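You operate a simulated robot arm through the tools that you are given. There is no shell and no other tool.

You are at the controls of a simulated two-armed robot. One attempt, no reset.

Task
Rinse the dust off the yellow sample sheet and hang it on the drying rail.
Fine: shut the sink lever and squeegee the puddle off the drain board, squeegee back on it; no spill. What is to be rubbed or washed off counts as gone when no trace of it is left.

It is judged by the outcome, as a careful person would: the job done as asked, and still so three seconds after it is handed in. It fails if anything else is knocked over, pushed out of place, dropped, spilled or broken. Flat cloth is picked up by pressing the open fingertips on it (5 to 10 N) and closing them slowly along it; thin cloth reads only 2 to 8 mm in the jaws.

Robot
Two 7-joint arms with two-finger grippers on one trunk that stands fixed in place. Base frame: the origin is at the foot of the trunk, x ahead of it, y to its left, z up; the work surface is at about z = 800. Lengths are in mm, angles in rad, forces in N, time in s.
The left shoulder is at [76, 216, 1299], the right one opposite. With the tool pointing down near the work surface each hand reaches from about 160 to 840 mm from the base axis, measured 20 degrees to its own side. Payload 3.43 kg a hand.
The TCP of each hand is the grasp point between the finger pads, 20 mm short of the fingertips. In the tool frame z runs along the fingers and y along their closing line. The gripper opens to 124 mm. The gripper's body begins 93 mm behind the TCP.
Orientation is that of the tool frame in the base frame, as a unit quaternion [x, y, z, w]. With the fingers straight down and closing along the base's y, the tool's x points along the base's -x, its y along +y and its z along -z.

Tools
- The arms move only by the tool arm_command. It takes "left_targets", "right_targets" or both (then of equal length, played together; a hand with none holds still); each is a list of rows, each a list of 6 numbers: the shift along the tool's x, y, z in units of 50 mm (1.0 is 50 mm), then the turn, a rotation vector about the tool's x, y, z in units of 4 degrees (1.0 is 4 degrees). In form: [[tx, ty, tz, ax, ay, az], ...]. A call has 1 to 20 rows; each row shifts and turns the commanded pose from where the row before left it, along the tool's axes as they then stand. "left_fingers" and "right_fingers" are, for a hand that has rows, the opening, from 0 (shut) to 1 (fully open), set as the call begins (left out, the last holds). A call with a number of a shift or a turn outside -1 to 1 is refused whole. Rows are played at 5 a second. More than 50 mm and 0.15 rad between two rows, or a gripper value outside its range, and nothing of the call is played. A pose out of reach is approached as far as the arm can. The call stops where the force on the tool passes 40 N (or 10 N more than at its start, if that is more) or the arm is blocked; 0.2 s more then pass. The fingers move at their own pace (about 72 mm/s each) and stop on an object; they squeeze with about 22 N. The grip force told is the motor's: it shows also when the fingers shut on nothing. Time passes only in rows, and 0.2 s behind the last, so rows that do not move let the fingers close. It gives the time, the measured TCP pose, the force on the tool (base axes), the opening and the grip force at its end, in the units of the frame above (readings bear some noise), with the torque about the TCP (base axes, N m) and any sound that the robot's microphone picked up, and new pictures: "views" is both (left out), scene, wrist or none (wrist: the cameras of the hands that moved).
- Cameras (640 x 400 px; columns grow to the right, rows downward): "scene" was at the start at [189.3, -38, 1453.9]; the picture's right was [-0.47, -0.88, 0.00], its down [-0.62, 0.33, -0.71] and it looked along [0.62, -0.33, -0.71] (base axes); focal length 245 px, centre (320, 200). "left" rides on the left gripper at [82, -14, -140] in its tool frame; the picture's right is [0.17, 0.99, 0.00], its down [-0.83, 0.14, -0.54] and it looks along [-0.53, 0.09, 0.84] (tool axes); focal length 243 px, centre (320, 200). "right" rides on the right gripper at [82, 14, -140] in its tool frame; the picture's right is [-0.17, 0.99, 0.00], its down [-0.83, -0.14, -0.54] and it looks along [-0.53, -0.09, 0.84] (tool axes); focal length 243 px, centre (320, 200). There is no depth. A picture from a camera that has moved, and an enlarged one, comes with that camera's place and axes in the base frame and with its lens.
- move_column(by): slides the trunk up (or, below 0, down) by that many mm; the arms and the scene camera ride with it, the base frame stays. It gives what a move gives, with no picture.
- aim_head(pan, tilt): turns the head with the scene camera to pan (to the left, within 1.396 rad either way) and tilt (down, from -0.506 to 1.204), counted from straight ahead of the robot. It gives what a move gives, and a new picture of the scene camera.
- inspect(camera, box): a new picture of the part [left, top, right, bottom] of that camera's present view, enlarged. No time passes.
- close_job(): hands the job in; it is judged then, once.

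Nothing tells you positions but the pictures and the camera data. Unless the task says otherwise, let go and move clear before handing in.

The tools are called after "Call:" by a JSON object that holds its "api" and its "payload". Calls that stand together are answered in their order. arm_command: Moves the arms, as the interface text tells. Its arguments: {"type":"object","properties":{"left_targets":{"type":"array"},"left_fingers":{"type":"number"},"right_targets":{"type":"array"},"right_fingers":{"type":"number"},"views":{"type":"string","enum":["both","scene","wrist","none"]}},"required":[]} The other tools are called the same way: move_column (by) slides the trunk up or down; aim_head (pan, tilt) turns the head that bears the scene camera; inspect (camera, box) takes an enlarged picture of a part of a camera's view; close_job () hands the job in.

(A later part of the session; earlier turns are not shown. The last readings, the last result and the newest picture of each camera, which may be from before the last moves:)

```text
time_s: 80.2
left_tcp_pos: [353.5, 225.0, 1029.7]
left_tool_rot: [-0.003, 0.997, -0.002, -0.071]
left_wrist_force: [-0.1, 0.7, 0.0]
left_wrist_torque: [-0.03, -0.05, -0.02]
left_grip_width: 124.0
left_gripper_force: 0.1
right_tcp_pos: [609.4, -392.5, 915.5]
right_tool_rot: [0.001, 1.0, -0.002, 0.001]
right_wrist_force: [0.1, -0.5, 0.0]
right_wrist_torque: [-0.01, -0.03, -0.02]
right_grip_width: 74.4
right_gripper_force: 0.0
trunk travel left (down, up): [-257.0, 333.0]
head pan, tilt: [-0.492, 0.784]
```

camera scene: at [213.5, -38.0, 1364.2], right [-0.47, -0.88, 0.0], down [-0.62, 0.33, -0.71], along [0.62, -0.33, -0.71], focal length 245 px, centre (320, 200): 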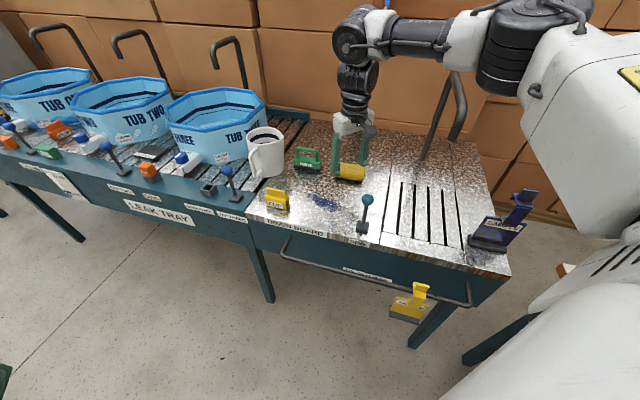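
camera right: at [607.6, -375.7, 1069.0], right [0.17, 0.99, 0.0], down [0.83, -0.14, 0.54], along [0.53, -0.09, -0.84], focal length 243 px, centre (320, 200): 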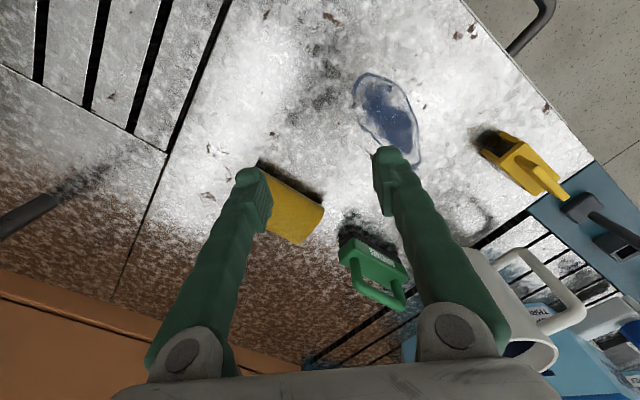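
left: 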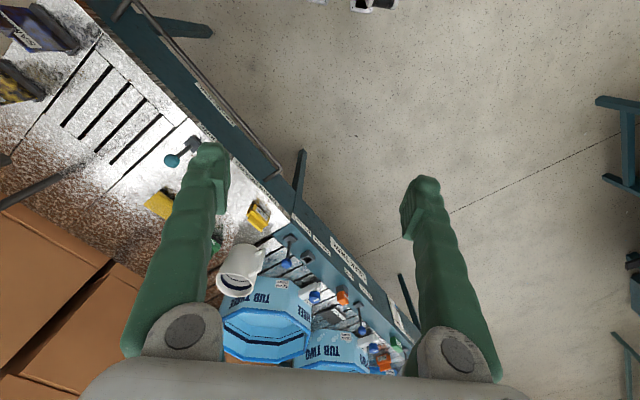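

Call:
{"api": "arm_command", "payload": {"right_targets": [[-0.8, 0, -0.5, 0, 0, 0], [-0.3, 0, 0, 0, 0, 0], [0, 0, 0, 0, 0, -0.94], [0, 0, 0, 0, 0, -0.94], [0, 0, 0, 0, 0, -0.94], [0, 0, 0, 0, 0, -0.94], [0, 0, 0, 0, 0, -0.94], [0, 0, 0, 0, 0, -0.94], [0, 0, 0, 0, 0, -0.94], [0, 0, 0, 0, 0, -0.94], [0, 0, 0, 0, 0, -0.94], [0, 0, 0, 0, 0, -0.94], [0, 0, 0, 0, 0, -0.94], [0, 0, 0, 0, 0, -0.94], [0, 0, 0, 0, 0, 0]], "right_fingers": 0.3, "views": "none"}}

Call:
{"api": "arm_command", "payload": {"right_targets": [[0, 0, 0, 0.962, -0.275, 0], [0, 0, 0, 0.962, -0.275, 0], [0, 0, 0, 0.962, -0.275, 0], [0, 0, 0, 0.962, -0.275, 0], [0, 0, 0, 0.962, -0.275, 0], [0, 0, 0, 0.962, -0.275, 0], [0, 0, 0, 0.962, -0.275, 0], [0, 0, 0, 0.962, -0.275, 0], [0, 0, 0, 0.962, -0.275, 0], [0, 0, 0, 0.962, -0.275, 0], [0, 0, 0, 0.962, -0.275, 0], [0, 0, 0, 0, 0, 0]], "views": "both"}}

```text
time_s: 83.4
left_tcp_pos: [354.7, 224.8, 1028.9]
left_tool_rot: [-0.004, 0.997, -0.003, -0.072]
left_wrist_force: [-0.8, 0.9, -0.9]
left_wrist_torque: [0.02, 0.0, 0.0]
left_grip_width: 124.1
left_gripper_force: 0.1
right_tcp_pos: [665.0, -390.8, 940.0]
right_tool_rot: [-0.385, 0.923, -0.002, 0.0]
right_wrist_force: [0.5, -0.1, -0.8]
right_wrist_torque: [-0.02, -0.01, 0.0]
right_grip_width: 37.2
right_gripper_force: 0.1
trunk travel left (down, up): [-257.0, 333.0]
head pan, tilt: [-0.492, 0.784]
```

```text
time_s: 86.0
left_tcp_pos: [354.1, 224.9, 1029.7]
left_tool_rot: [-0.004, 0.997, -0.002, -0.072]
left_wrist_force: [-1.4, -0.1, -1.0]
left_wrist_torque: [0.03, -0.01, 0.01]
left_grip_width: 123.8
left_gripper_force: 0.0
right_tcp_pos: [665.0, -391.7, 941.3]
right_tool_rot: [-0.356, 0.855, -0.296, 0.233]
right_wrist_force: [-0.2, -0.1, 0.0]
right_wrist_torque: [0.03, -0.02, 0.02]
right_grip_width: 37.3
right_gripper_force: 0.0
trunk travel left (down, up): [-257.0, 333.0]
head pan, tilt: [-0.492, 0.784]
camera scene: at [241.9, -37.9, 1254.1], right [-0.47, -0.88, 0.0], down [-0.62, 0.33, -0.71], along [0.62, -0.33, -0.71], focal length 245 px, centre (320, 200)
camera right: at [520.9, -395.1, 1014.7], right [-0.36, 0.69, -0.63], down [0.27, 0.72, 0.64], along [0.89, 0.06, -0.44], focal length 243 px, centre (320, 200)
```

scene: 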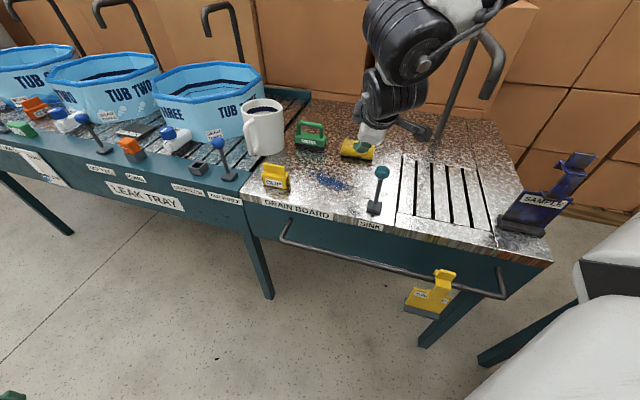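
right: 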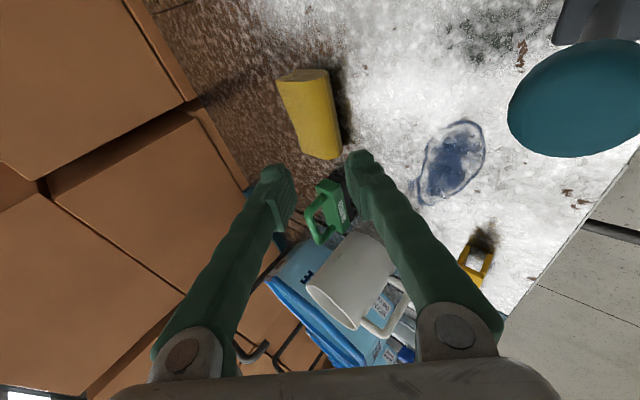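

The tilt works. Before grasping, I'll test in the air near the puddle's far end whether the arm can turn 90° about vertical with this grip, since the sweep needs it.

Call:
{"api": "arm_command", "payload": {"right_targets": [[-0.745, 0.153, 0.052, 0, 0, 0], [-0.745, 0.153, 0.052, 0, 0, 0], [-0.745, 0.153, 0.052, 0, 0, 0], [-0.745, 0.153, 0.052, 0, 0, 0], [0, 0, 0, 0, 0, 0]], "views": "none"}}

Call:
{"api": "arm_command", "payload": {"right_targets": [[0, 0, 0, -0.188, -0.672, -0.715], [0, 0, 0, -0.188, -0.672, -0.715], [0, 0, 0, -0.188, -0.672, -0.715], [0, 0, 0, -0.188, -0.672, -0.715], [0, 0, 0, -0.188, -0.672, -0.715], [0, 0, 0, -0.188, -0.672, -0.715], [0, 0, 0, -0.188, -0.672, -0.715], [0, 0, 0, -0.188, -0.672, -0.715], [0, 0, 0, -0.188, -0.672, -0.715], [0, 0, 0, -0.188, -0.672, -0.715], [0, 0, 0, -0.188, -0.672, -0.715], [0, 0, 0, 0, 0, 0]], "views": "both"}}

```text
time_s: 87.2
left_tcp_pos: [354.3, 225.1, 1028.0]
left_tool_rot: [-0.003, 0.997, -0.004, -0.072]
left_wrist_force: [-1.1, -0.3, 0.5]
left_wrist_torque: [0.01, -0.02, 0.0]
left_grip_width: 124.1
left_gripper_force: 0.2
right_tcp_pos: [738.2, -340.3, 938.3]
right_tool_rot: [-0.357, 0.855, -0.292, 0.237]
right_wrist_force: [0.2, -0.1, 0.3]
right_wrist_torque: [-0.02, 0.01, 0.0]
right_grip_width: 37.1
right_gripper_force: 0.1
right hand out of reach, approached as far as the arm can: row 2, 3, 4
trunk travel left (down, up): [-257.0, 333.0]
head pan, tilt: [-0.492, 0.784]
```

```text
time_s: 89.8
left_tcp_pos: [354.6, 224.1, 1029.3]
left_tool_rot: [-0.003, 0.997, -0.003, -0.072]
left_wrist_force: [0.8, 0.0, -0.1]
left_wrist_torque: [0.0, -0.02, 0.0]
left_grip_width: 124.1
left_gripper_force: 0.0
right_tcp_pos: [736.4, -342.1, 935.3]
right_tool_rot: [-0.65, 0.66, -0.186, 0.328]
right_wrist_force: [-0.5, -0.6, 0.7]
right_wrist_torque: [0.01, -0.04, -0.03]
right_grip_width: 37.1
right_gripper_force: 0.0
trunk travel left (down, up): [-257.0, 333.0]
head pan, tilt: [-0.492, 0.784]
camera scene: at [242.1, -37.8, 1254.1], right [-0.47, -0.88, 0.0], down [-0.62, 0.33, -0.71], along [0.62, -0.33, -0.71], focal length 245 px, centre (320, 200)
camera right: at [636.7, -444.9, 1009.9], right [-0.74, 0.25, -0.63], down [-0.31, 0.7, 0.64], along [0.6, 0.67, -0.44], focal length 243 px, centre (320, 200)
```

scene: 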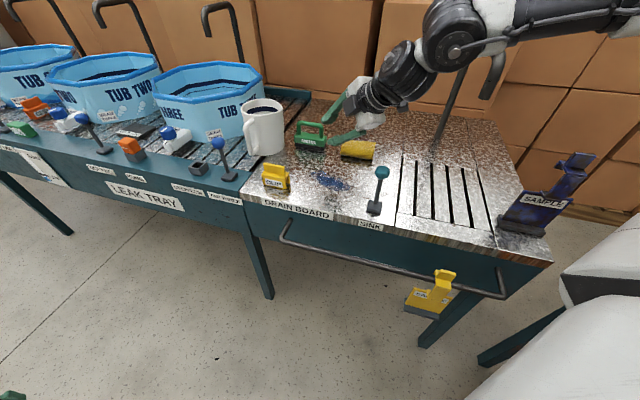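
right: 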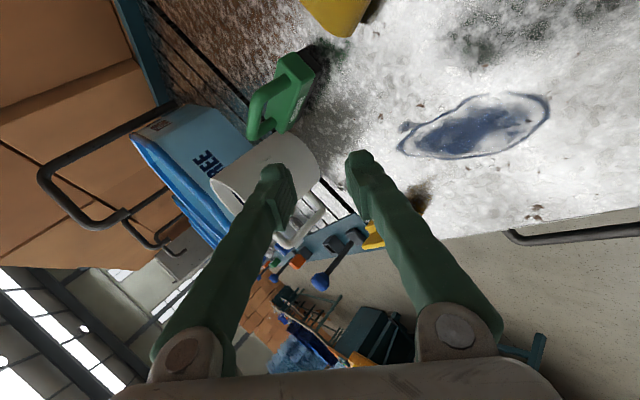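

The turn works. I'll check whether reach toward the squeegee is better in this orientation.

Call:
{"api": "arm_command", "payload": {"right_targets": [[0.04, -0.44, 0.4, 0, 0, 0], [0.04, -0.44, 0.4, 0, 0, 0], [0.04, -0.44, 0.4, 0, 0, 0], [0, 0, 0, 0, 0, 0]], "views": "none"}}

```text
time_s: 90.8
left_tcp_pos: [353.5, 225.1, 1029.5]
left_tool_rot: [-0.005, 0.997, -0.003, -0.072]
left_wrist_force: [0.7, 0.3, -0.1]
left_wrist_torque: [0.03, -0.04, -0.01]
left_grip_width: 124.4
left_gripper_force: 0.1
right_tcp_pos: [825.2, -343.5, 936.1]
right_tool_rot: [-0.651, 0.659, -0.186, 0.327]
right_wrist_force: [-0.6, -0.5, 0.3]
right_wrist_torque: [0.0, -0.03, -0.04]
right_grip_width: 37.2
right_gripper_force: 0.1
trunk travel left (down, up): [-257.0, 333.0]
head pan, tilt: [-0.492, 0.784]
```

Reach extends well with the tool tilted outward toward +x, to (825,-343) so far. I'll look at the squeegee from here.

Call:
{"api": "inspect", "payload": {"camera": "right", "box": [0, 0, 640, 400]}}

Call:
{"api": "inspect", "payload": {"camera": "scene", "box": [260, 70, 420, 200]}}

```text
1.00 times, centred on (320, 200) of right (not enlarged: the box is as wide or as high as the picture)
camera zoom: at [725.0, -445.6, 1010.3], right [-0.73, 0.25, -0.63], down [-0.31, 0.7, 0.64], along [0.6, 0.67, -0.44], focal length 243 px, centre (320, 200)
```

zoom: 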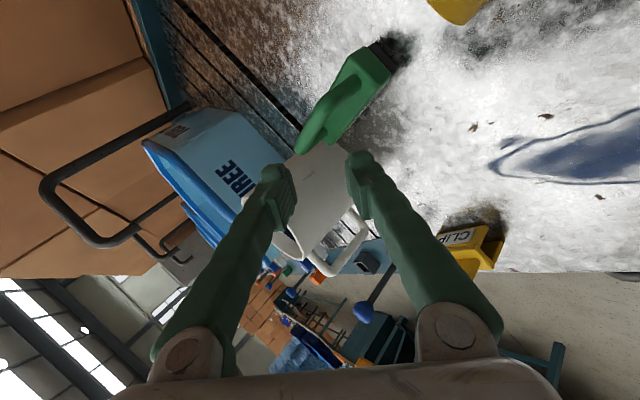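

```text
3.08 times, centred on (340, 135) of scene
camera zoom: at [241.5, -38.3, 1254.2], right [-0.47, -0.88, 0.0], down [-0.62, 0.33, -0.71], along [0.62, -0.33, -0.71], focal length 754 px, centre (258, 400)
```

zoom: 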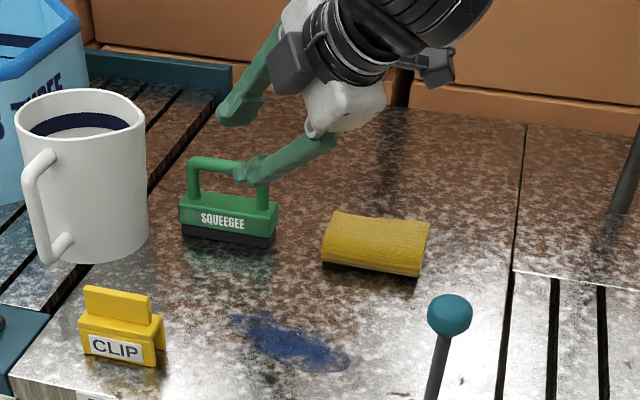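

The squeegee's handle bar is centred near u≈376, v≈866, z≈881 and runs along u. I'll spin the tool so it closes across the bar and position above it.

Call:
{"api": "arm_command", "payload": {"right_targets": [[0, 0, 0, 0, 0, 0.98], [0, 0, 0, 0, 0, 0.98], [0, 0, 0, 0, 0, 0.98], [0, 0, 0, 0, 0, 0.98], [0, 0, 0, 0, 0, 0.98], [0, 0, 0, 0, 0, 0.98], [0, 0, 0, 0, 0, 0.98], [0, 0, 0, 0, 0, 0.98], [0, 0, 0, 0, 0, 0.98], [-0.13, -0.37, 0.27, 0, 0, 0], [-0.13, -0.37, 0.27, 0, 0, 0], [0, 0, 0, 0, 0, 0]], "right_fingers": 0.6, "views": "both"}}

Call:
{"api": "inspect", "payload": {"camera": "scene", "box": [260, 70, 420, 200]}}

```text
time_s: 93.4
left_tcp_pos: [353.6, 224.6, 1028.9]
left_tool_rot: [-0.004, 0.997, -0.002, -0.071]
left_wrist_force: [-0.5, 0.0, -0.4]
left_wrist_torque: [0.01, -0.01, 0.03]
left_grip_width: 123.9
left_gripper_force: 0.0
right_tcp_pos: [872.1, -351.1, 939.7]
right_tool_rot: [-0.42, 0.826, -0.078, 0.368]
right_wrist_force: [-0.7, -0.4, -0.1]
right_wrist_torque: [0.0, 0.02, -0.01]
right_grip_width: 74.0
right_gripper_force: 0.0
trunk travel left (down, up): [-257.0, 333.0]
head pan, tilt: [-0.492, 0.784]
camera scene: at [241.8, -38.0, 1254.1], right [-0.47, -0.88, 0.0], down [-0.62, 0.33, -0.71], along [0.62, -0.33, -0.71], focal length 245 px, centre (320, 200)
camera right: at [737.9, -427.6, 988.5], right [-0.56, 0.75, -0.34], down [0.04, 0.44, 0.9], along [0.83, 0.49, -0.27], focal length 243 px, centre (320, 200)
```

scene: 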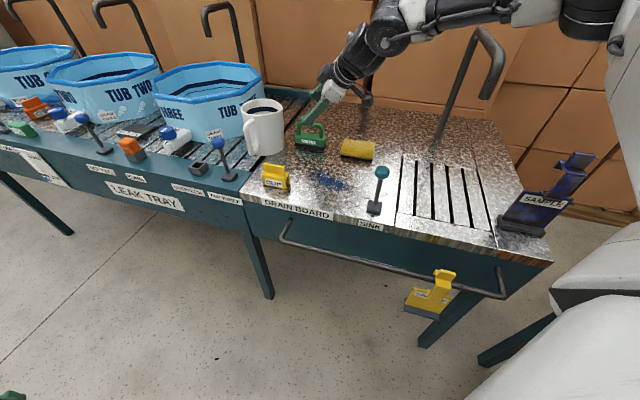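
right: 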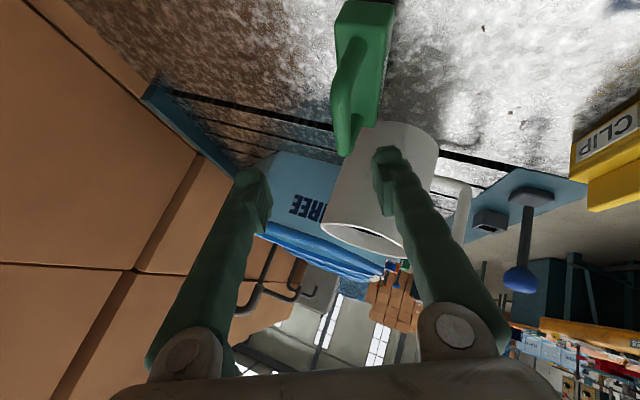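

```text
3.08 times, centred on (340, 135) of scene
camera zoom: at [241.8, -38.0, 1254.1], right [-0.47, -0.88, 0.0], down [-0.62, 0.33, -0.71], along [0.62, -0.33, -0.71], focal length 754 px, centre (258, 400)
```

zoom: 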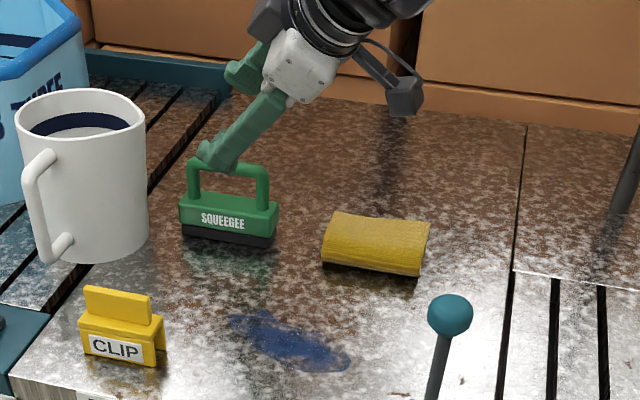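

The hand is positioned as computed, and the wrist view matches the predicted handle position. Descending vertically around the bar.

Call:
{"api": "arm_command", "payload": {"right_targets": [[0.21, 0.17, 0.277, 0, 0, 0], [0.21, 0.17, 0.277, 0, 0, 0], [0.1, 0.08, 0.135, 0, 0, 0], [0, 0, 0, 0, 0, 0]], "views": "wrist"}}

Call:
{"api": "inspect", "payload": {"camera": "scene", "box": [280, 80, 360, 160]}}

Call:
{"api": "inspect", "payload": {"camera": "right", "box": [240, 80, 420, 240]}}

```text
time_s: 94.4
left_tcp_pos: [353.8, 224.0, 1029.1]
left_tool_rot: [-0.003, 0.997, -0.003, -0.072]
left_wrist_force: [-1.0, 0.2, 0.2]
left_wrist_torque: [-0.01, -0.03, -0.02]
left_grip_width: 124.0
left_gripper_force: 0.1
right_tcp_pos: [872.4, -351.0, 892.5]
right_tool_rot: [-0.42, 0.826, -0.079, 0.369]
right_wrist_force: [0.2, 0.1, -0.4]
right_wrist_torque: [0.01, -0.01, 0.0]
right_grip_width: 74.5
right_gripper_force: 0.0
trunk travel left (down, up): [-257.0, 333.0]
head pan, tilt: [-0.492, 0.784]
camera right: at [737.5, -427.9, 940.4], right [-0.56, 0.75, -0.34], down [0.04, 0.44, 0.9], along [0.83, 0.49, -0.27], focal length 243 px, centre (320, 200)
```

right: 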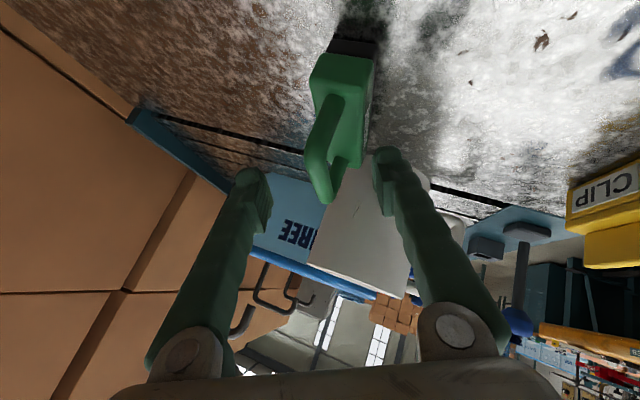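

```text
5.00 times, centred on (320, 120) of scene
camera zoom: at [242.0, -37.9, 1254.1], right [-0.47, -0.88, 0.0], down [-0.62, 0.33, -0.71], along [0.62, -0.33, -0.71], focal length 1225 px, centre (320, 600)
```

zoom: 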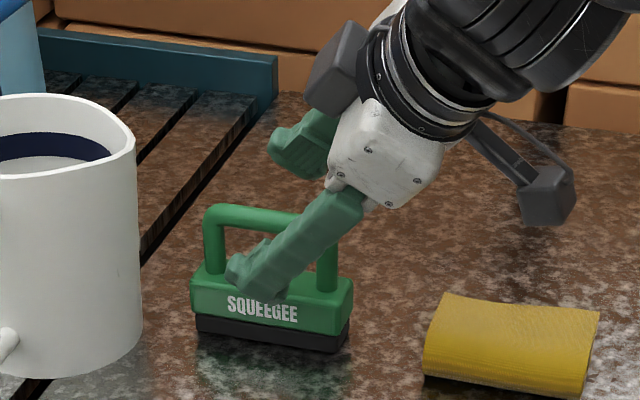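

```text
2.50 times, centred on (330, 160) of right
camera zoom: at [737.5, -427.9, 940.4], right [-0.56, 0.75, -0.34], down [0.04, 0.44, 0.9], along [0.83, 0.49, -0.27], focal length 606 px, centre (295, 300)
```

zoom: 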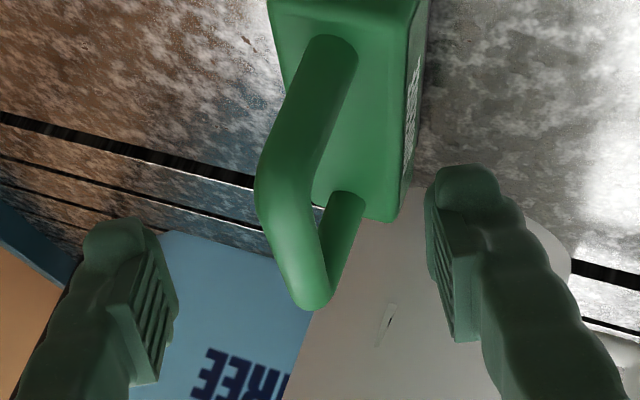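

The bar lies between the fingers as predicted. I'll go down the last bit and close.

Call:
{"api": "arm_command", "payload": {"right_targets": [[0.12, 0.1, 0.165, 0, 0, 0], [0, 0, 0, 0, 0, 0]], "views": "none"}}

Call:
{"api": "arm_command", "payload": {"right_targets": [[0, 0, 0, 0, 0, 0], [0, 0, 0, 0, 0, 0], [0, 0, 0, 0, 0, 0], [0, 0, 0, 0, 0, 0], [0, 0, 0, 0, 0, 0]], "right_fingers": 0.0, "views": "wrist"}}

Call:
{"api": "inspect", "payload": {"camera": "right", "box": [240, 80, 420, 240]}}

Call:
{"api": "inspect", "payload": {"camera": "scene", "box": [280, 80, 360, 160]}}

```text
time_s: 95.0
left_tcp_pos: [354.2, 224.7, 1030.1]
left_tool_rot: [-0.003, 0.997, -0.003, -0.072]
left_wrist_force: [-0.2, 0.4, -0.5]
left_wrist_torque: [-0.03, -0.02, 0.03]
left_grip_width: 123.9
left_gripper_force: 0.0
right_tcp_pos: [870.7, -350.8, 880.6]
right_tool_rot: [-0.42, 0.825, -0.079, 0.369]
right_wrist_force: [-0.1, 0.0, 0.4]
right_wrist_torque: [0.01, -0.02, 0.02]
right_grip_width: 74.6
right_gripper_force: 0.1
trunk travel left (down, up): [-257.0, 333.0]
head pan, tilt: [-0.492, 0.784]
```

```text
time_s: 96.2
left_tcp_pos: [353.8, 225.4, 1029.1]
left_tool_rot: [-0.002, 0.997, -0.002, -0.072]
left_wrist_force: [0.3, 0.8, -0.2]
left_wrist_torque: [-0.01, 0.0, 0.0]
left_grip_width: 124.1
left_gripper_force: 0.1
right_tcp_pos: [870.6, -351.1, 881.5]
right_tool_rot: [-0.42, 0.826, -0.078, 0.369]
right_wrist_force: [1.2, 1.0, 6.0]
right_wrist_torque: [0.02, -0.09, -0.02]
right_grip_width: 12.9
right_gripper_force: 21.7
trunk travel left (down, up): [-257.0, 333.0]
head pan, tilt: [-0.492, 0.784]
camera right: at [737.2, -427.4, 930.1], right [-0.56, 0.75, -0.34], down [0.04, 0.44, 0.9], along [0.83, 0.49, -0.27], focal length 243 px, centre (320, 200)
```

right: 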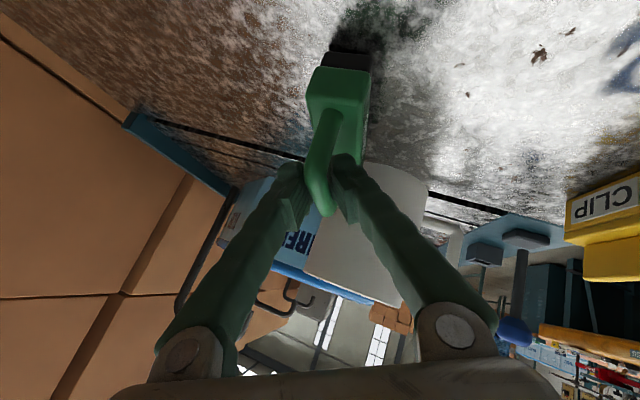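

```text
2.50 times, centred on (330, 160) of right
camera zoom: at [737.2, -427.4, 930.1], right [-0.56, 0.75, -0.34], down [0.04, 0.44, 0.9], along [0.83, 0.49, -0.27], focal length 606 px, centre (295, 300)
```

zoom: 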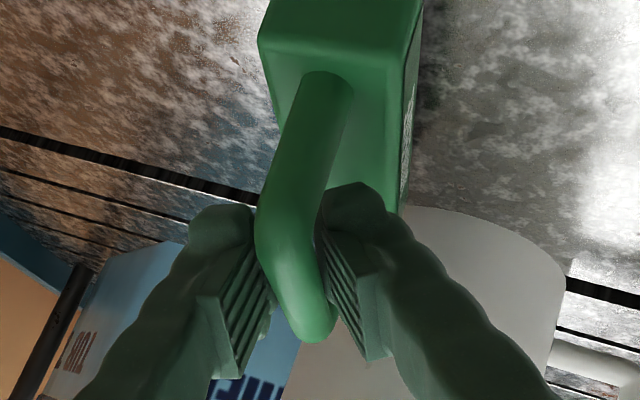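

```text
5.00 times, centred on (320, 120) of scene
camera zoom: at [241.7, -37.7, 1254.2], right [-0.47, -0.88, 0.0], down [-0.62, 0.33, -0.71], along [0.62, -0.33, -0.71], focal length 1225 px, centre (320, 600)
```

zoom: 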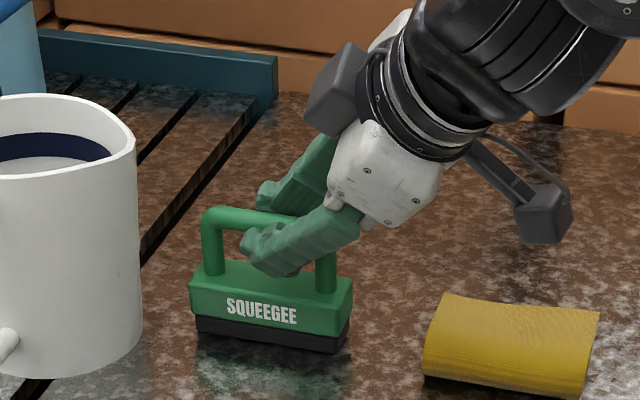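

The squeegee is gripped (bar about 13 mm; TCP at z≈881 with the blade on the board). I'll lift it and bring it in toward the robot.

Call:
{"api": "arm_command", "payload": {"right_targets": [[-0.325, -0.263, -0.43, 0, 0, 0], [-0.325, -0.263, -0.43, 0, 0, 0], [0, 0, 0, 0, 0, 0], [0.296, 0.5125, -0.536, 0, 0, 0], [0.296, 0.5125, -0.536, 0, 0, 0], [0.296, 0.5125, -0.536, 0, 0, 0], [0.296, 0.5125, -0.536, 0, 0, 0], [0, 0, 0, 0, 0, 0]], "views": "both"}}

Call:
{"api": "inspect", "payload": {"camera": "scene", "box": [260, 70, 420, 220]}}

```text
time_s: 98.0
left_tcp_pos: [356.4, 225.0, 1028.2]
left_tool_rot: [-0.003, 0.997, -0.003, -0.072]
left_wrist_force: [0.2, 0.0, 0.0]
left_wrist_torque: [-0.05, -0.01, 0.0]
left_grip_width: 123.8
left_gripper_force: 0.1
right_tcp_pos: [712.3, -349.6, 939.2]
right_tool_rot: [-0.419, 0.826, -0.079, 0.368]
right_wrist_force: [0.2, 0.4, -1.5]
right_wrist_torque: [0.01, -0.01, 0.0]
right_grip_width: 12.8
right_gripper_force: 22.2
trunk travel left (down, up): [-257.0, 333.0]
head pan, tilt: [-0.492, 0.784]
camera scene: at [243.2, -37.9, 1253.8], right [-0.47, -0.88, 0.0], down [-0.62, 0.33, -0.71], along [0.62, -0.33, -0.71], focal length 245 px, centre (320, 200)
camera right: at [579.1, -426.6, 987.2], right [-0.56, 0.75, -0.34], down [0.04, 0.44, 0.9], along [0.83, 0.49, -0.28], focal length 243 px, centre (320, 200)
```

scene: 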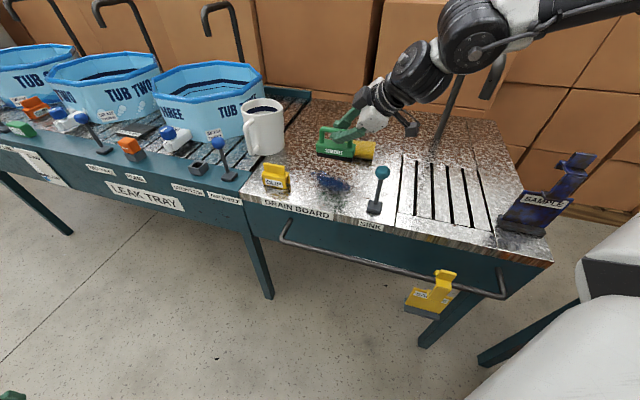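
right: 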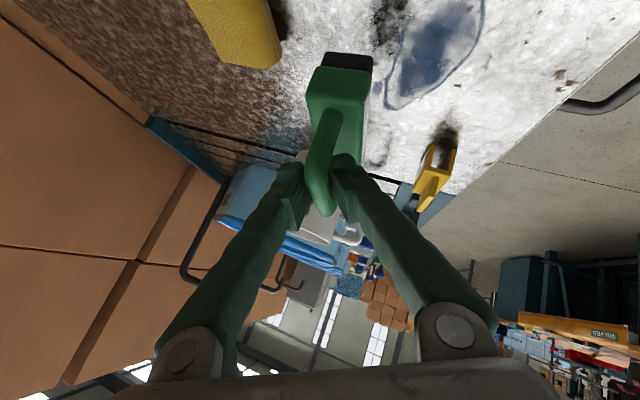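

```text
2.67 times, centred on (340, 145) of scene
camera zoom: at [243.2, -37.9, 1253.8], right [-0.47, -0.88, 0.0], down [-0.62, 0.33, -0.71], along [0.62, -0.33, -0.71], focal length 653 px, centre (267, 347)
```

zoom: 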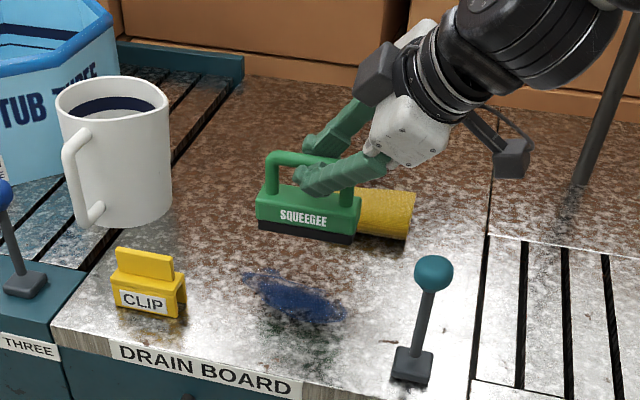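

Carried fine. Now I'll rotate the squeegee 90° clockwise about vertical, well above the board.

Call:
{"api": "arm_command", "payload": {"right_targets": [[0, 0, 0, 0.542, 0.438, 0.717], [0, 0, 0, 0.542, 0.438, 0.717], [0, 0, 0, 0.542, 0.438, 0.717], [0, 0, 0, 0.542, 0.438, 0.717], [0, 0, 0, 0.542, 0.438, 0.717], [0, 0, 0, 0.542, 0.438, 0.717], [0, 0, 0, 0.542, 0.438, 0.717], [0, 0, 0, 0.542, 0.438, 0.717], [0, 0, 0, 0.542, 0.438, 0.717], [0, 0, 0, 0.542, 0.438, 0.717], [0, 0, 0, 0.542, 0.438, 0.717], [0, 0, 0, 0, 0, 0]], "views": "scene"}}

Call:
{"api": "arm_command", "payload": {"right_targets": [[0, 0, 0, 0.542, 0.438, 0.717], [0, 0, 0, 0.542, 0.438, 0.717], [0, 0, 0, 0.542, 0.438, 0.717], [0, 0, 0, 0.542, 0.438, 0.717], [0, 0, 0, 0.542, 0.438, 0.717], [0, 0, 0, 0.542, 0.438, 0.717], [0, 0, 0, 0.542, 0.438, 0.717], [0, 0, 0, 0.542, 0.438, 0.717], [0, 0, 0, 0.542, 0.438, 0.717], [0, 0, 0, 0.542, 0.438, 0.717], [0, 0, 0, 0.542, 0.438, 0.717], [0, 0, 0, 0.271, 0.219, 0.358], [0, 0, 0, 0, 0, 0]], "views": "both"}}

```text
time_s: 100.6
left_tcp_pos: [353.8, 225.8, 1029.7]
left_tool_rot: [-0.003, 0.997, -0.003, -0.072]
left_wrist_force: [-0.5, -0.9, -0.1]
left_wrist_torque: [0.02, 0.0, 0.06]
left_grip_width: 123.8
left_gripper_force: 0.1
right_tcp_pos: [713.7, -350.0, 939.9]
right_tool_rot: [-0.079, 0.923, -0.21, 0.313]
right_wrist_force: [-0.6, -0.2, 0.0]
right_wrist_torque: [0.03, 0.01, -0.01]
right_grip_width: 0.1
right_gripper_force: 22.1
trunk travel left (down, up): [-257.0, 333.0]
head pan, tilt: [-0.492, 0.784]
camera scene: at [241.7, -37.9, 1254.2], right [-0.47, -0.88, 0.0], down [-0.62, 0.33, -0.71], along [0.62, -0.33, -0.71], focal length 245 px, centre (320, 200)
```

scene: 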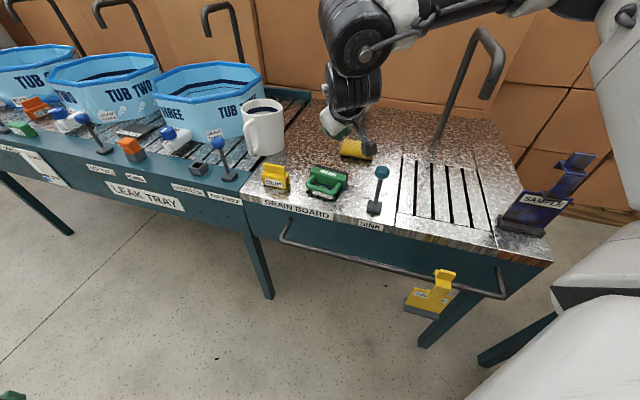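

```text
time_s: 103.4
left_tcp_pos: [354.3, 225.0, 1029.3]
left_tool_rot: [-0.003, 0.997, -0.002, -0.071]
left_wrist_force: [0.9, 0.0, 1.0]
left_wrist_torque: [0.03, 0.0, 0.02]
left_grip_width: 124.0
left_gripper_force: 0.0
right_tcp_pos: [682.0, -570.4, 912.6]
right_tool_rot: [0.288, 0.882, -0.312, 0.206]
right_wrist_force: [-0.6, 0.0, -0.4]
right_wrist_torque: [0.03, 0.0, -0.03]
right_grip_width: 0.0
right_gripper_force: 22.3
right hand out of reach, approached as far as the arm can: row 1, 2, 3, 4, 5, 6, 7, 8, 9, 10, 11, 12
trunk travel left (down, up): [-257.0, 333.0]
head pan, tilt: [-0.492, 0.784]
camera scene: at [242.1, -38.0, 1254.1], right [-0.47, -0.88, 0.0], down [-0.62, 0.33, -0.71], along [0.62, -0.33, -0.71], focal length 245 px, centre (320, 200)
camera right: at [602.5, -435.6, 960.9], right [0.75, 0.57, -0.33], down [0.43, -0.04, 0.9], along [0.5, -0.82, -0.28], focal length 243 px, centre (320, 200)
```

scene: 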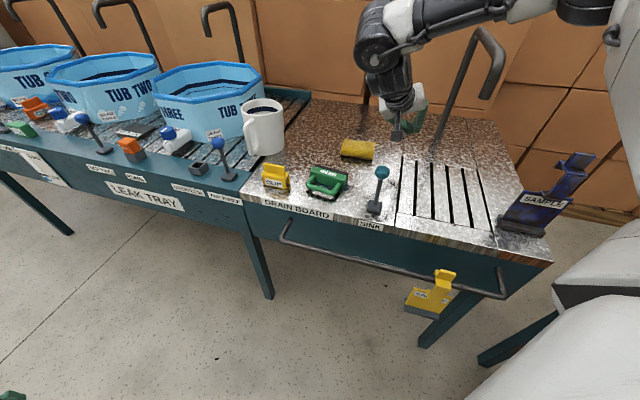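
right: 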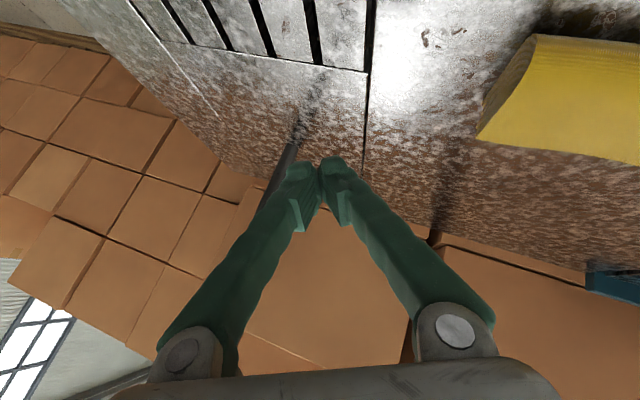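

The squeegee slipped out of the grip during the turn and now lies on the board. I'll look at exactly how before doing anything else.

Call:
{"api": "inspect", "payload": {"camera": "scene", "box": [240, 110, 420, 230]}}

Call:
{"api": "inspect", "payload": {"camera": "scene", "box": [290, 150, 370, 210]}}

```text
3.33 times, centred on (330, 170) of scene
camera zoom: at [242.1, -38.0, 1254.1], right [-0.47, -0.88, 0.0], down [-0.62, 0.33, -0.71], along [0.62, -0.33, -0.71], focal length 816 px, centre (287, 300)
```

zoom: 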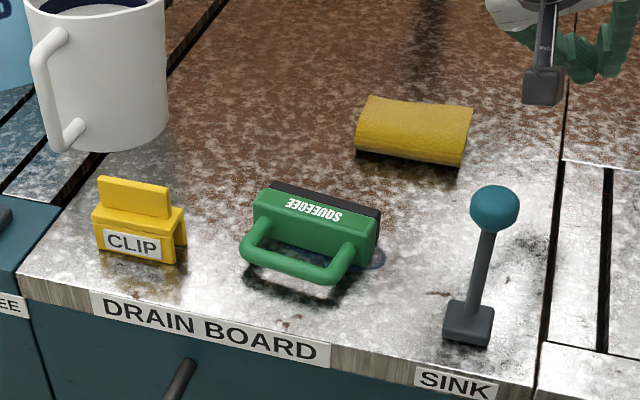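

```text
6.67 times, centred on (330, 180) of scene
camera zoom: at [242.1, -38.0, 1254.1], right [-0.47, -0.88, 0.0], down [-0.62, 0.33, -0.71], along [0.62, -0.33, -0.71], focal length 1633 px, centre (253, 333)
```

zoom: 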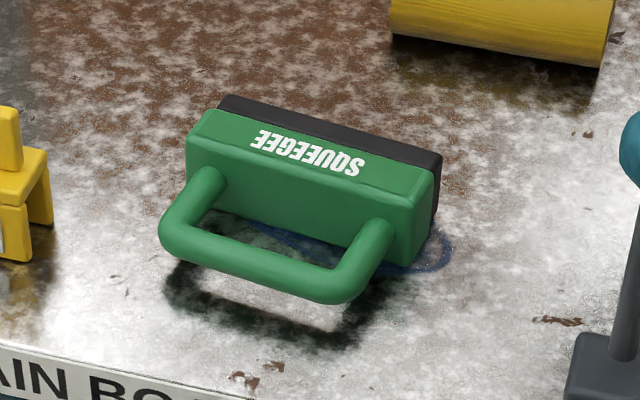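

The squeegee lies on its side on the puddle, handle toward the front. I'll bring the hand back, straighten it to vertical, and pick up the bar from above so the body swings down upright.

Call:
{"api": "arm_command", "payload": {"right_targets": [[0.28, 0.245, -0.624, 0, 0, 0], [0.28, 0.245, -0.624, 0, 0, 0], [0.28, 0.245, -0.624, 0, 0, 0], [0.28, 0.245, -0.624, 0, 0, 0], [0.28, 0.245, -0.624, 0, 0, 0], [0, 0, 0, 0, 0, 0]], "right_fingers": 0.24, "views": "none"}}

Call:
{"api": "arm_command", "payload": {"right_targets": [[0, 0, 0, -0.624, 0.784, 0], [0, 0, 0, -0.624, 0.784, 0], [0, 0, 0, -0.624, 0.784, 0], [0, 0, 0, -0.624, 0.784, 0], [0, 0, 0, -0.624, 0.784, 0], [0, 0, 0, -0.624, 0.784, 0], [0, 0, 0, -0.624, 0.784, 0], [0, 0, 0, -0.624, 0.784, 0], [0, 0, 0, -0.624, 0.784, 0], [0, 0, 0, -0.624, 0.784, 0], [0, 0, 0, -0.624, 0.784, 0], [0, 0, 0, 0, 0, 0]], "views": "both"}}

```text
time_s: 104.8
left_tcp_pos: [353.4, 225.6, 1029.1]
left_tool_rot: [-0.004, 0.997, -0.003, -0.071]
left_wrist_force: [-0.2, -0.8, 0.8]
left_wrist_torque: [-0.01, -0.01, 0.0]
left_grip_width: 124.0
left_gripper_force: 0.0
right_tcp_pos: [676.7, -572.0, 923.8]
right_tool_rot: [0.287, 0.882, -0.311, 0.206]
right_wrist_force: [0.8, -0.3, 0.5]
right_wrist_torque: [-0.01, 0.04, -0.01]
right_grip_width: 29.8
right_gripper_force: 0.1
right hand out of reach, approached as far as the arm can: row 1, 2, 3, 4, 5
trunk travel left (down, up): [-257.0, 333.0]
head pan, tilt: [-0.492, 0.784]
```

```text
time_s: 107.4
left_tcp_pos: [353.4, 225.3, 1029.3]
left_tool_rot: [-0.003, 0.997, -0.003, -0.072]
left_wrist_force: [0.5, -0.4, 0.2]
left_wrist_torque: [0.03, 0.0, 0.02]
left_grip_width: 124.2
left_gripper_force: 0.1
right_tcp_pos: [678.1, -570.8, 923.3]
right_tool_rot: [0.311, 0.95, -0.001, -0.001]
right_wrist_force: [-0.4, 0.2, 0.5]
right_wrist_torque: [0.0, 0.0, -0.02]
right_grip_width: 29.9
right_gripper_force: 0.1
trunk travel left (down, up): [-257.0, 333.0]
head pan, tilt: [-0.492, 0.784]
camera scene: at [241.9, -37.9, 1254.1], right [-0.47, -0.88, 0.0], down [-0.62, 0.33, -0.71], along [0.62, -0.33, -0.71], focal length 245 px, centre (320, 200)
camera right: at [619.5, -510.1, 1062.3], right [0.72, 0.7, 0.0], down [0.59, -0.6, 0.54], along [0.37, -0.39, -0.84], focal length 243 px, centre (320, 200)
```

scene: 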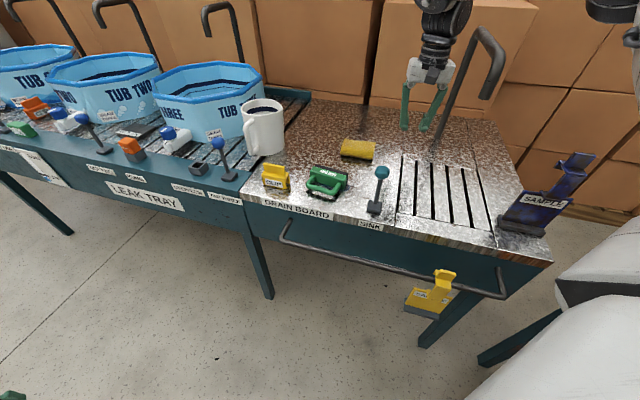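
right: 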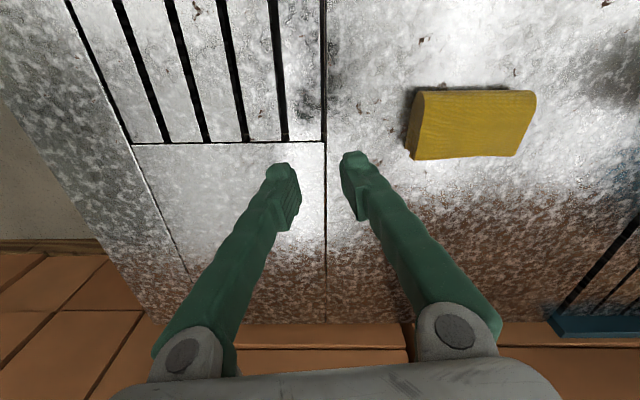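

The hand is vertical now. I'll move it over the squeegee's handle and turn it to close across the bar.

Call:
{"api": "arm_command", "payload": {"right_targets": [[0.535, 0.682, -0.02, 0, 0, 0], [0.535, 0.682, -0.02, 0, 0, 0], [0.535, 0.682, -0.02, 0, 0, 0], [0.535, 0.682, -0.02, 0, 0, 0], [0.535, 0.682, -0.02, 0, 0, 0], [0.535, 0.682, -0.02, 0, 0, 0], [0.535, 0.682, -0.02, 0, 0, 0], [0, 0, 0, 0, 0, 0]], "views": "none"}}

Call:
{"api": "arm_command", "payload": {"right_targets": [[0, 0, 0, 0, 0, -0.96], [0, 0, 0, 0, 0, -0.96], [0, 0, 0, 0, 0, -0.96], [0, 0, 0, 0, 0, -0.96], [0, 0, 0, 0, 0, -0.96], [0, 0, 0, 0, 0, -0.96], [0, 0, 0, 0, 0, -0.96], [0, 0, 0, 0, 0, -0.96], [0, 0, 0, 0, 0, -0.96], [0, 0, 0, 0, 0, -0.96], [0, 0, 0, 0, 0, -0.96], [0, 0, 0, 0, 0, -0.96], [0, 0, 0, 0, 0, -0.96], [0, 0, 0, 0, 0, -0.96], [0, 0, 0, 0, 0, -0.96], [0, 0, 0, 0, 0, -0.96], [0, 0, 0, 0, 0, -0.96], [0, 0, 0, 0, 0, -0.96], [0, 0, 0, 0, 0, -0.96], [0, 0, 0, 0, 0, 0]], "views": "both"}}

Call:
{"api": "inspect", "payload": {"camera": "right", "box": [220, 80, 420, 240]}}

```text
time_s: 109.2
left_tcp_pos: [353.6, 226.1, 1028.2]
left_tool_rot: [-0.003, 0.997, -0.002, -0.072]
left_wrist_force: [0.0, 0.1, 0.3]
left_wrist_torque: [0.0, 0.01, 0.02]
left_grip_width: 123.7
left_gripper_force: 0.0
right_tcp_pos: [657.0, -331.3, 923.3]
right_tool_rot: [0.311, 0.951, 0.002, 0.0]
right_wrist_force: [-0.1, 0.1, 0.1]
right_wrist_torque: [0.02, 0.03, -0.01]
right_grip_width: 29.9
right_gripper_force: 0.0
right hand out of reach, approached as far as the arm can: row 6, 7
trunk travel left (down, up): [-257.0, 333.0]
head pan, tilt: [-0.492, 0.784]
```

```text
time_s: 113.4
left_tcp_pos: [354.7, 226.0, 1029.5]
left_tool_rot: [-0.003, 0.997, -0.002, -0.072]
left_wrist_force: [-0.9, -0.8, 0.3]
left_wrist_torque: [0.02, 0.0, -0.03]
left_grip_width: 124.0
left_gripper_force: 0.1
right_tcp_pos: [658.7, -330.7, 924.9]
right_tool_rot: [-0.315, 0.949, 0.002, 0.003]
right_wrist_force: [-0.8, 0.4, 0.3]
right_wrist_torque: [-0.03, -0.03, -0.04]
right_grip_width: 29.8
right_gripper_force: 0.0
trunk travel left (down, up): [-257.0, 333.0]
head pan, tilt: [-0.492, 0.784]
camera scene: at [242.1, -38.0, 1254.1], right [-0.47, -0.88, 0.0], down [-0.62, 0.33, -0.71], along [0.62, -0.33, -0.71], focal length 245 px, centre (320, 200)
camera right: at [583.6, -367.3, 1062.8], right [-0.46, 0.89, 0.0], down [0.75, 0.38, 0.54], along [0.48, 0.25, -0.84], focal length 243 px, centre (320, 200)
```

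scene: 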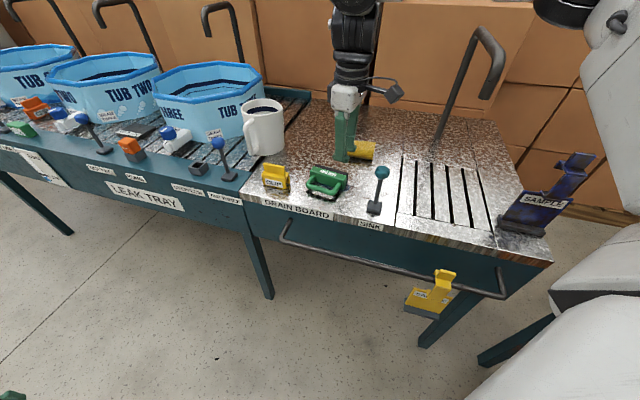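
right: 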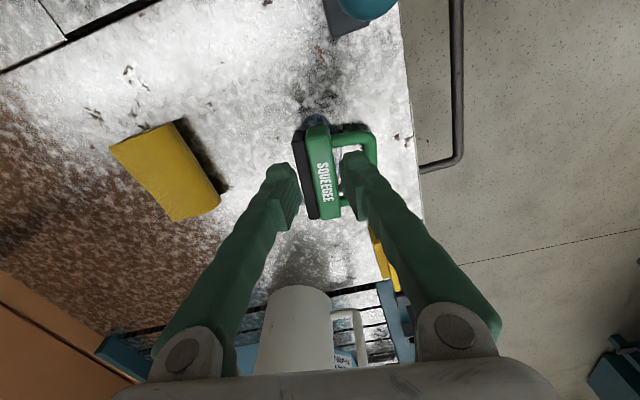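

```text
2.50 times, centred on (320, 160) of right
camera zoom: at [583.6, -367.3, 1062.8], right [-0.46, 0.89, 0.0], down [0.75, 0.38, 0.54], along [0.48, 0.25, -0.84], focal length 606 px, centre (320, 300)
```

zoom: 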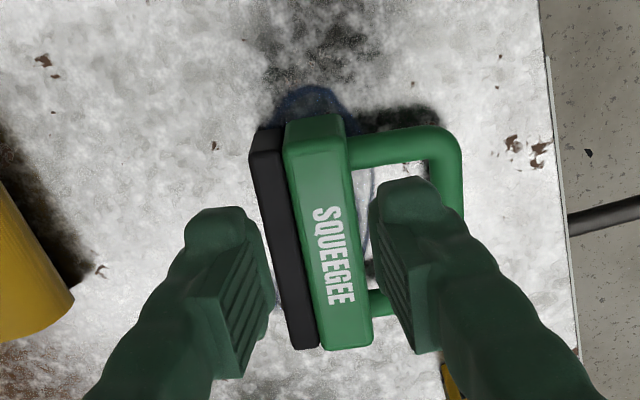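

I'll tilt the hand slightly along the bar, which eases the arm's inward limit, and position above the lying handle.

Call:
{"api": "arm_command", "payload": {"right_targets": [[0, 0, 0, 0, -1, 0], [0, 0, 0, 0, -1, 0], [0, 0, 0, 0, -1, 0], [0, 0, 0, 0, -1, 0], [0, 0, 0, 0, -1, 0], [0, 0, 0, 0, -1, 0], [-0.23, 0.506, 0.595, 0, 0, 0], [-0.23, 0.506, 0.595, 0, 0, 0], [0, 0, 0, 0, 0, 0]], "views": "both"}}

Call:
{"api": "inspect", "payload": {"camera": "right", "box": [220, 80, 420, 240]}}

Call:
{"api": "inspect", "payload": {"camera": "scene", "box": [280, 120, 380, 210]}}

```text
time_s: 115.4
left_tcp_pos: [353.1, 224.9, 1030.7]
left_tool_rot: [-0.004, 0.997, -0.003, -0.072]
left_wrist_force: [0.1, -0.3, 0.0]
left_wrist_torque: [-0.01, 0.01, -0.03]
left_grip_width: 123.7
left_gripper_force: 0.2
right_tcp_pos: [665.5, -258.4, 880.1]
right_tool_rot: [-0.308, 0.929, 0.065, 0.196]
right_wrist_force: [-0.6, 0.1, -0.7]
right_wrist_torque: [-0.03, -0.02, 0.0]
right_grip_width: 29.9
right_gripper_force: 0.0
trunk travel left (down, up): [-257.0, 333.0]
head pan, tilt: [-0.492, 0.784]
camera scene: at [241.8, -38.3, 1254.1], right [-0.47, -0.88, 0.0], down [-0.62, 0.33, -0.71], along [0.62, -0.33, -0.71], focal length 245 px, centre (320, 200)
camera right: at [551.6, -325.1, 972.5], right [-0.47, 0.88, 0.07], down [0.52, 0.21, 0.83], along [0.72, 0.42, -0.55], focal length 243 px, centre (320, 200)
```

scene: 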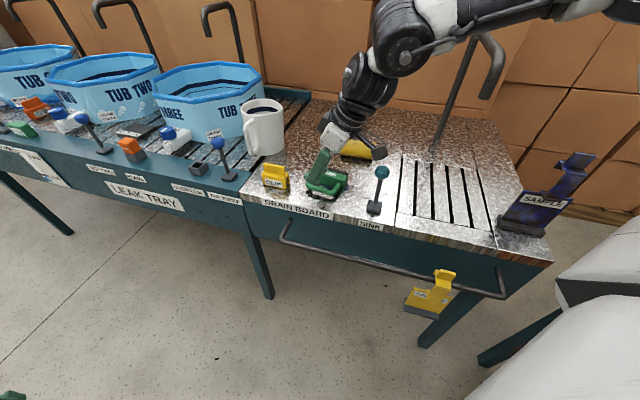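
right: 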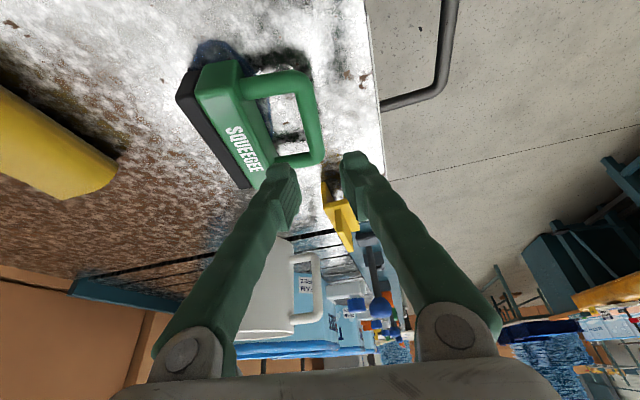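

```text
2.50 times, centred on (320, 160) of right
camera zoom: at [551.6, -325.1, 972.5], right [-0.47, 0.88, 0.07], down [0.52, 0.21, 0.83], along [0.72, 0.42, -0.55], focal length 606 px, centre (320, 300)
```

zoom: 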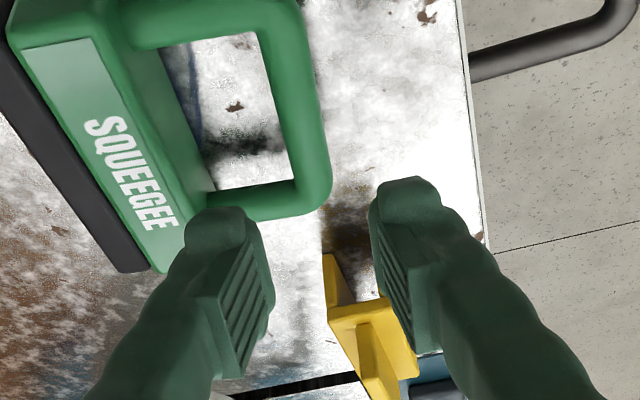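

```text
4.44 times, centred on (330, 165) of scene
camera zoom: at [241.8, -38.3, 1254.1], right [-0.47, -0.88, 0.0], down [-0.62, 0.33, -0.71], along [0.62, -0.33, -0.71], focal length 1088 px, centre (276, 356)
```

zoom: 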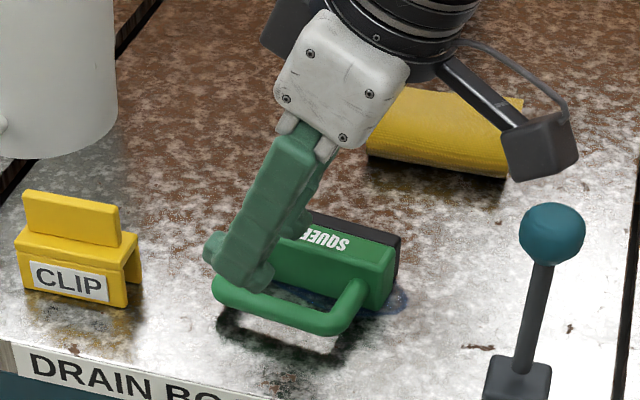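

The wrist camera would come too close to the lever knob if I descend here. I'll reduce the tilt and shift along the bar, away from the lever.

Call:
{"api": "arm_command", "payload": {"right_targets": [[0, 0, 0, 0, 1, 0], [0, 0, 0, 0, 1, 0], [-0.19, -0.05, 0.055, 0, 0, 0], [0, 0, 0, 0, 0, 0]], "views": "wrist"}}

Call:
{"api": "inspect", "payload": {"camera": "right", "box": [220, 80, 420, 240]}}

Call:
{"api": "inspect", "payload": {"camera": "scene", "box": [290, 110, 400, 220]}}

```text
time_s: 116.4
left_tcp_pos: [354.6, 225.9, 1029.5]
left_tool_rot: [-0.003, 0.997, -0.003, -0.072]
left_wrist_force: [-0.5, 0.1, -0.5]
left_wrist_torque: [-0.01, 0.0, 0.03]
left_grip_width: 123.9
left_gripper_force: 0.0
right_tcp_pos: [673.6, -256.7, 879.5]
right_tool_rot: [-0.311, 0.94, 0.043, 0.131]
right_wrist_force: [-0.3, 0.0, -0.1]
right_wrist_torque: [-0.03, -0.01, -0.02]
right_grip_width: 30.0
right_gripper_force: 0.0
trunk travel left (down, up): [-257.0, 333.0]
head pan, tilt: [-0.492, 0.784]
camera right: at [572.5, -314.6, 989.8], right [-0.46, 0.89, 0.05], down [0.61, 0.28, 0.75], along [0.65, 0.37, -0.66], focal length 243 px, centre (320, 200)
```

right: 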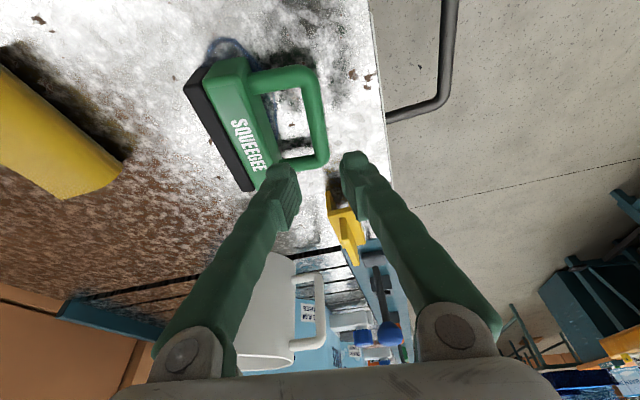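

```text
2.50 times, centred on (320, 160) of right
camera zoom: at [572.5, -314.6, 989.8], right [-0.46, 0.89, 0.05], down [0.61, 0.28, 0.75], along [0.65, 0.37, -0.66], focal length 606 px, centre (320, 300)
```

zoom: 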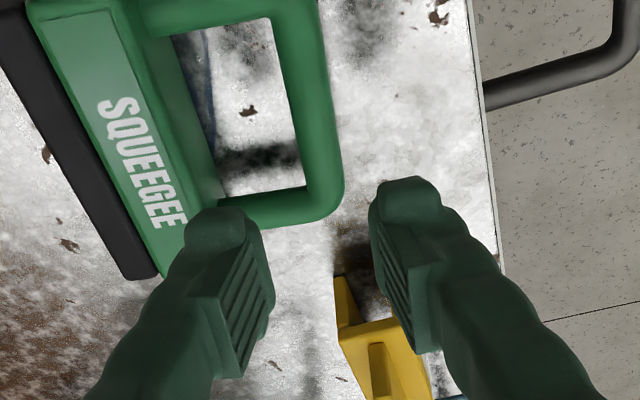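

```text
3.64 times, centred on (345, 165) of scene
camera zoom: at [241.9, -37.9, 1254.1], right [-0.47, -0.88, 0.0], down [-0.62, 0.33, -0.71], along [0.62, -0.33, -0.71], focal length 891 px, centre (229, 327)
```

zoom: 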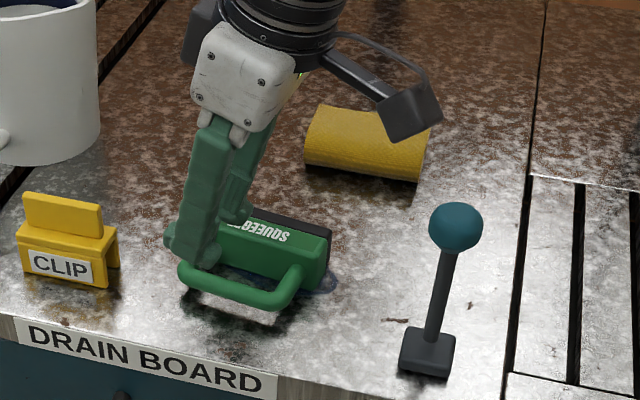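

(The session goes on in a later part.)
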